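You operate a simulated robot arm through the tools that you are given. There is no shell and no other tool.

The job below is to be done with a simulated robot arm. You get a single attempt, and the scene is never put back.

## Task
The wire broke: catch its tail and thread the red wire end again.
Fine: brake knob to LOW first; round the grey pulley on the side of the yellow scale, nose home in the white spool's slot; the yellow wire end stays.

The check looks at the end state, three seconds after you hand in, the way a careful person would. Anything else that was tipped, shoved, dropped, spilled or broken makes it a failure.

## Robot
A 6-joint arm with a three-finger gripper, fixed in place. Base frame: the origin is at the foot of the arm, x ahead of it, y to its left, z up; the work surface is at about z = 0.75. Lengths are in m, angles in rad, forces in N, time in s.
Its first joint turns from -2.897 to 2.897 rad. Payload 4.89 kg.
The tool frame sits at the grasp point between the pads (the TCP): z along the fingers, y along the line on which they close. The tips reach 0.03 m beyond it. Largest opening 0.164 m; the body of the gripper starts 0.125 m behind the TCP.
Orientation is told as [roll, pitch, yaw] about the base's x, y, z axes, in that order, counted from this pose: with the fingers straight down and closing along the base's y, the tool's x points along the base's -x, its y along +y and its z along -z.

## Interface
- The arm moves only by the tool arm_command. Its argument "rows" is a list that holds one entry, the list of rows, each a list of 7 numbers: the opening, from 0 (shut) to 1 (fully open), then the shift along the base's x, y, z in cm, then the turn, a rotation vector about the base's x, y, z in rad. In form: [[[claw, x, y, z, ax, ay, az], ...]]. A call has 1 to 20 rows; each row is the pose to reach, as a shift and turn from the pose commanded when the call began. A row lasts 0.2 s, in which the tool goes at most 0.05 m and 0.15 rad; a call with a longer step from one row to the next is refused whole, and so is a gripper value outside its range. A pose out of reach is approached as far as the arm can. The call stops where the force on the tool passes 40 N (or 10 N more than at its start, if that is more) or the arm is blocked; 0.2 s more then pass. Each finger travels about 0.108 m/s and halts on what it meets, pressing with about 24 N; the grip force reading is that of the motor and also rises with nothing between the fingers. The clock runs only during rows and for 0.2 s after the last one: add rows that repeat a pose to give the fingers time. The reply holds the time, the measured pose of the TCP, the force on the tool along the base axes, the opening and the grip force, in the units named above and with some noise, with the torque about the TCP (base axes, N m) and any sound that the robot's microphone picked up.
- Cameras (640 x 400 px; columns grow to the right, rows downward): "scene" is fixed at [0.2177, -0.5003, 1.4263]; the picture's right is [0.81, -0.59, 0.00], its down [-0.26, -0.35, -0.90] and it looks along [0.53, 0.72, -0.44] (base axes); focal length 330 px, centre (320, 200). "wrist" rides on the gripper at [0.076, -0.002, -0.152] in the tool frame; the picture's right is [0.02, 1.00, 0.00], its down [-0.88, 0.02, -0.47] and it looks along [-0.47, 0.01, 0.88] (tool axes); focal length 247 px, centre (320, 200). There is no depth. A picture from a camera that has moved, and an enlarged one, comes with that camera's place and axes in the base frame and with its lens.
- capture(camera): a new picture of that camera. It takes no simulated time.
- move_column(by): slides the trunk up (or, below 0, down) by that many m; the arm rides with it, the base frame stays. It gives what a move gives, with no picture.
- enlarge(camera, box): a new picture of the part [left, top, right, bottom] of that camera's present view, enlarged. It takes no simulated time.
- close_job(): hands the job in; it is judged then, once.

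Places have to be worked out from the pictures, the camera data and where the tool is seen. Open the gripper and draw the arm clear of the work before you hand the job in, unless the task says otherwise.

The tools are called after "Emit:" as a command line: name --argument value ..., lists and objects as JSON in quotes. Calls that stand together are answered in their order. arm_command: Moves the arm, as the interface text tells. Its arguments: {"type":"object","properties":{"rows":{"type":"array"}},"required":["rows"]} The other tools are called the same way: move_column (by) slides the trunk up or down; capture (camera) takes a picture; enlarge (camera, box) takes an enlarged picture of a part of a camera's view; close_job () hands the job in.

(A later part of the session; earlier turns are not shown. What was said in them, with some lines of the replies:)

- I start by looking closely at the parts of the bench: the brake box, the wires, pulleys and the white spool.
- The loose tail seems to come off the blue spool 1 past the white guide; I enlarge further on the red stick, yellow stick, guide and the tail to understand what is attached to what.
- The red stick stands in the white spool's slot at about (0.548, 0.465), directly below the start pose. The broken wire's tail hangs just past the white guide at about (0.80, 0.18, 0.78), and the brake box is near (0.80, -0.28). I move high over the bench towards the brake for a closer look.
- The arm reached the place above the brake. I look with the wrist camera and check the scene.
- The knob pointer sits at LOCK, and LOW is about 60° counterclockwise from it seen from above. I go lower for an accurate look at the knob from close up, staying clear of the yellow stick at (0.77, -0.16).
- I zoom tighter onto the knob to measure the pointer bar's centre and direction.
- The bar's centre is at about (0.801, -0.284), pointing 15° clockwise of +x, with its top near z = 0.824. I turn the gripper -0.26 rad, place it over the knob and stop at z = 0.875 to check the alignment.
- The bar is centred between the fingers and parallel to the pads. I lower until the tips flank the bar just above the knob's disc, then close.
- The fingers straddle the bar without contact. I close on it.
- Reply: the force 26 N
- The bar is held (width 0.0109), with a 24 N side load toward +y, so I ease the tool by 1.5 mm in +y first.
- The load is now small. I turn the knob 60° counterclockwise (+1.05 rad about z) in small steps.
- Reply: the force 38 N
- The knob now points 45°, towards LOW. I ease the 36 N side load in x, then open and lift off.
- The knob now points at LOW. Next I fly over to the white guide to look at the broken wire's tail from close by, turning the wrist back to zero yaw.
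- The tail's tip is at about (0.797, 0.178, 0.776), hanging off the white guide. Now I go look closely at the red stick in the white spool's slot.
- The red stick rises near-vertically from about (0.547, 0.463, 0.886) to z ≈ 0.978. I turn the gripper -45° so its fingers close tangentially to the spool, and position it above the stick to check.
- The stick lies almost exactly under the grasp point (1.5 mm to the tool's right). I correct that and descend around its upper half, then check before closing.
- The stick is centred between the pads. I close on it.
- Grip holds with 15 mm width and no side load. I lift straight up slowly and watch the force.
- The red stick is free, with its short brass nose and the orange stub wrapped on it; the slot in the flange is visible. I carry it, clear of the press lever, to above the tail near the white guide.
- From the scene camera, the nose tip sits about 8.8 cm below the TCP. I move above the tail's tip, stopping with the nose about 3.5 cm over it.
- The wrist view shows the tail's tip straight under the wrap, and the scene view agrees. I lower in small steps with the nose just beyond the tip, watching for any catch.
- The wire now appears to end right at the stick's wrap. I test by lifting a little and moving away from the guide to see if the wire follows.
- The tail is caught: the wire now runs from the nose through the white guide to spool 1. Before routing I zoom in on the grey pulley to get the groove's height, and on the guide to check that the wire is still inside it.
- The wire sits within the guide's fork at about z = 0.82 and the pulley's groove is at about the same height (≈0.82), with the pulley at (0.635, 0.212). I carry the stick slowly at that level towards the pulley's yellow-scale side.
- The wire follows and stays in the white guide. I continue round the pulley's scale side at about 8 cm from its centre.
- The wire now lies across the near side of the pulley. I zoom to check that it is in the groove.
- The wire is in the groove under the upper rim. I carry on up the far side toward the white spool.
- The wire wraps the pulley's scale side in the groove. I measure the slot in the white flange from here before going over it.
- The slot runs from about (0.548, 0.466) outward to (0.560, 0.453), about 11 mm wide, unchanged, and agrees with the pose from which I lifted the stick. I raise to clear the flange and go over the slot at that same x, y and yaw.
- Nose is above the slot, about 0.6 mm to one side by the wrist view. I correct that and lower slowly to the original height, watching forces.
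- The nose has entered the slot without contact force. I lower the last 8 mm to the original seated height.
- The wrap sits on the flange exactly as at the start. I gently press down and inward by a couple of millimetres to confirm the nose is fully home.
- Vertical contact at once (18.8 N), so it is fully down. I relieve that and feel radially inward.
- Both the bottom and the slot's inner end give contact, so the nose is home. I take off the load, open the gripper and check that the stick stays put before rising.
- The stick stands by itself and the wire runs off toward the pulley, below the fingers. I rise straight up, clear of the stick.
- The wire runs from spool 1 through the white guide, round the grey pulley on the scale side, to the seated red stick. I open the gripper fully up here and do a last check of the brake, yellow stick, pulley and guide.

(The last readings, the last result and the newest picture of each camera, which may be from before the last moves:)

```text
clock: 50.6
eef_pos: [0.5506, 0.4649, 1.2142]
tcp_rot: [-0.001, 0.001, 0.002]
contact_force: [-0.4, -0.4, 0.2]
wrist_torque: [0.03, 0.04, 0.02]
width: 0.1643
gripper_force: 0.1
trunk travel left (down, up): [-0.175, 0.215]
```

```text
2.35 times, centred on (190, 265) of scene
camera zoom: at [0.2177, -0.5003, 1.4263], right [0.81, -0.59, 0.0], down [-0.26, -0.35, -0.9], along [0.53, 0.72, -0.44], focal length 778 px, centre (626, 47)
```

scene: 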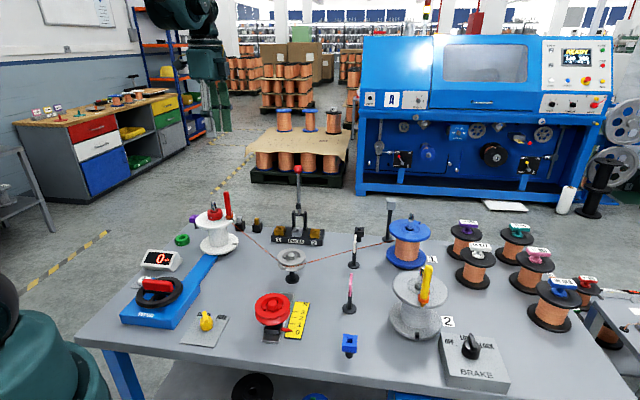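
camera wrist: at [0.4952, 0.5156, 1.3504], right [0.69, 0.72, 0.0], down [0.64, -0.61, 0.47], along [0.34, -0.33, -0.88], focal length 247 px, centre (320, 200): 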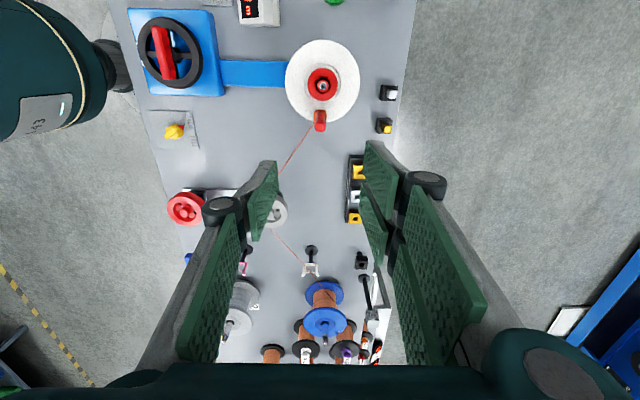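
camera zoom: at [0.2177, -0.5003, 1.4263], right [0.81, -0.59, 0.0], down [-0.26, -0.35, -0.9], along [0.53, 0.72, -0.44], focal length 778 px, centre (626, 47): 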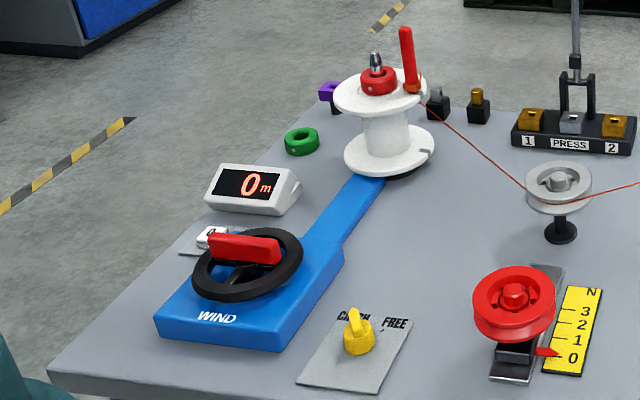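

The brake points to LOW. The wire runs through the white guide and the grey pulley's groove on the scale side, and the red stick's nose is seated in the white spool's slot. The yellow stick and everything else are where they were, the gripper is open and the arm is clear, so I hand in.

Emit:
close_job

```text
The job is handed in.
```

I set the brake to LOW, caught the broken tail and rethreaded the red wire end. The job is handed in, but I have not seen the result of the check.

- **Brake:** I turned the knob from LOCK to LOW before touching the wire.
- **Tail:** I lifted the red wire end out of the white spool's slot and lowered its nose onto the loose tail. The wire caught and then followed the stick.
- **Route:** the wire runs from spool 1 through the white guide. From there it goes round the grey pulley, in the groove, on the side of the yellow scale.
- **Nose:** it is back in the white spool's slot. Pressing down and inward met contact both ways, so it is fully home.
- **Everything else:** in the last pictures the yellow wire end and the rest of the bench look unmoved. The gripper is open and the arm is clear.
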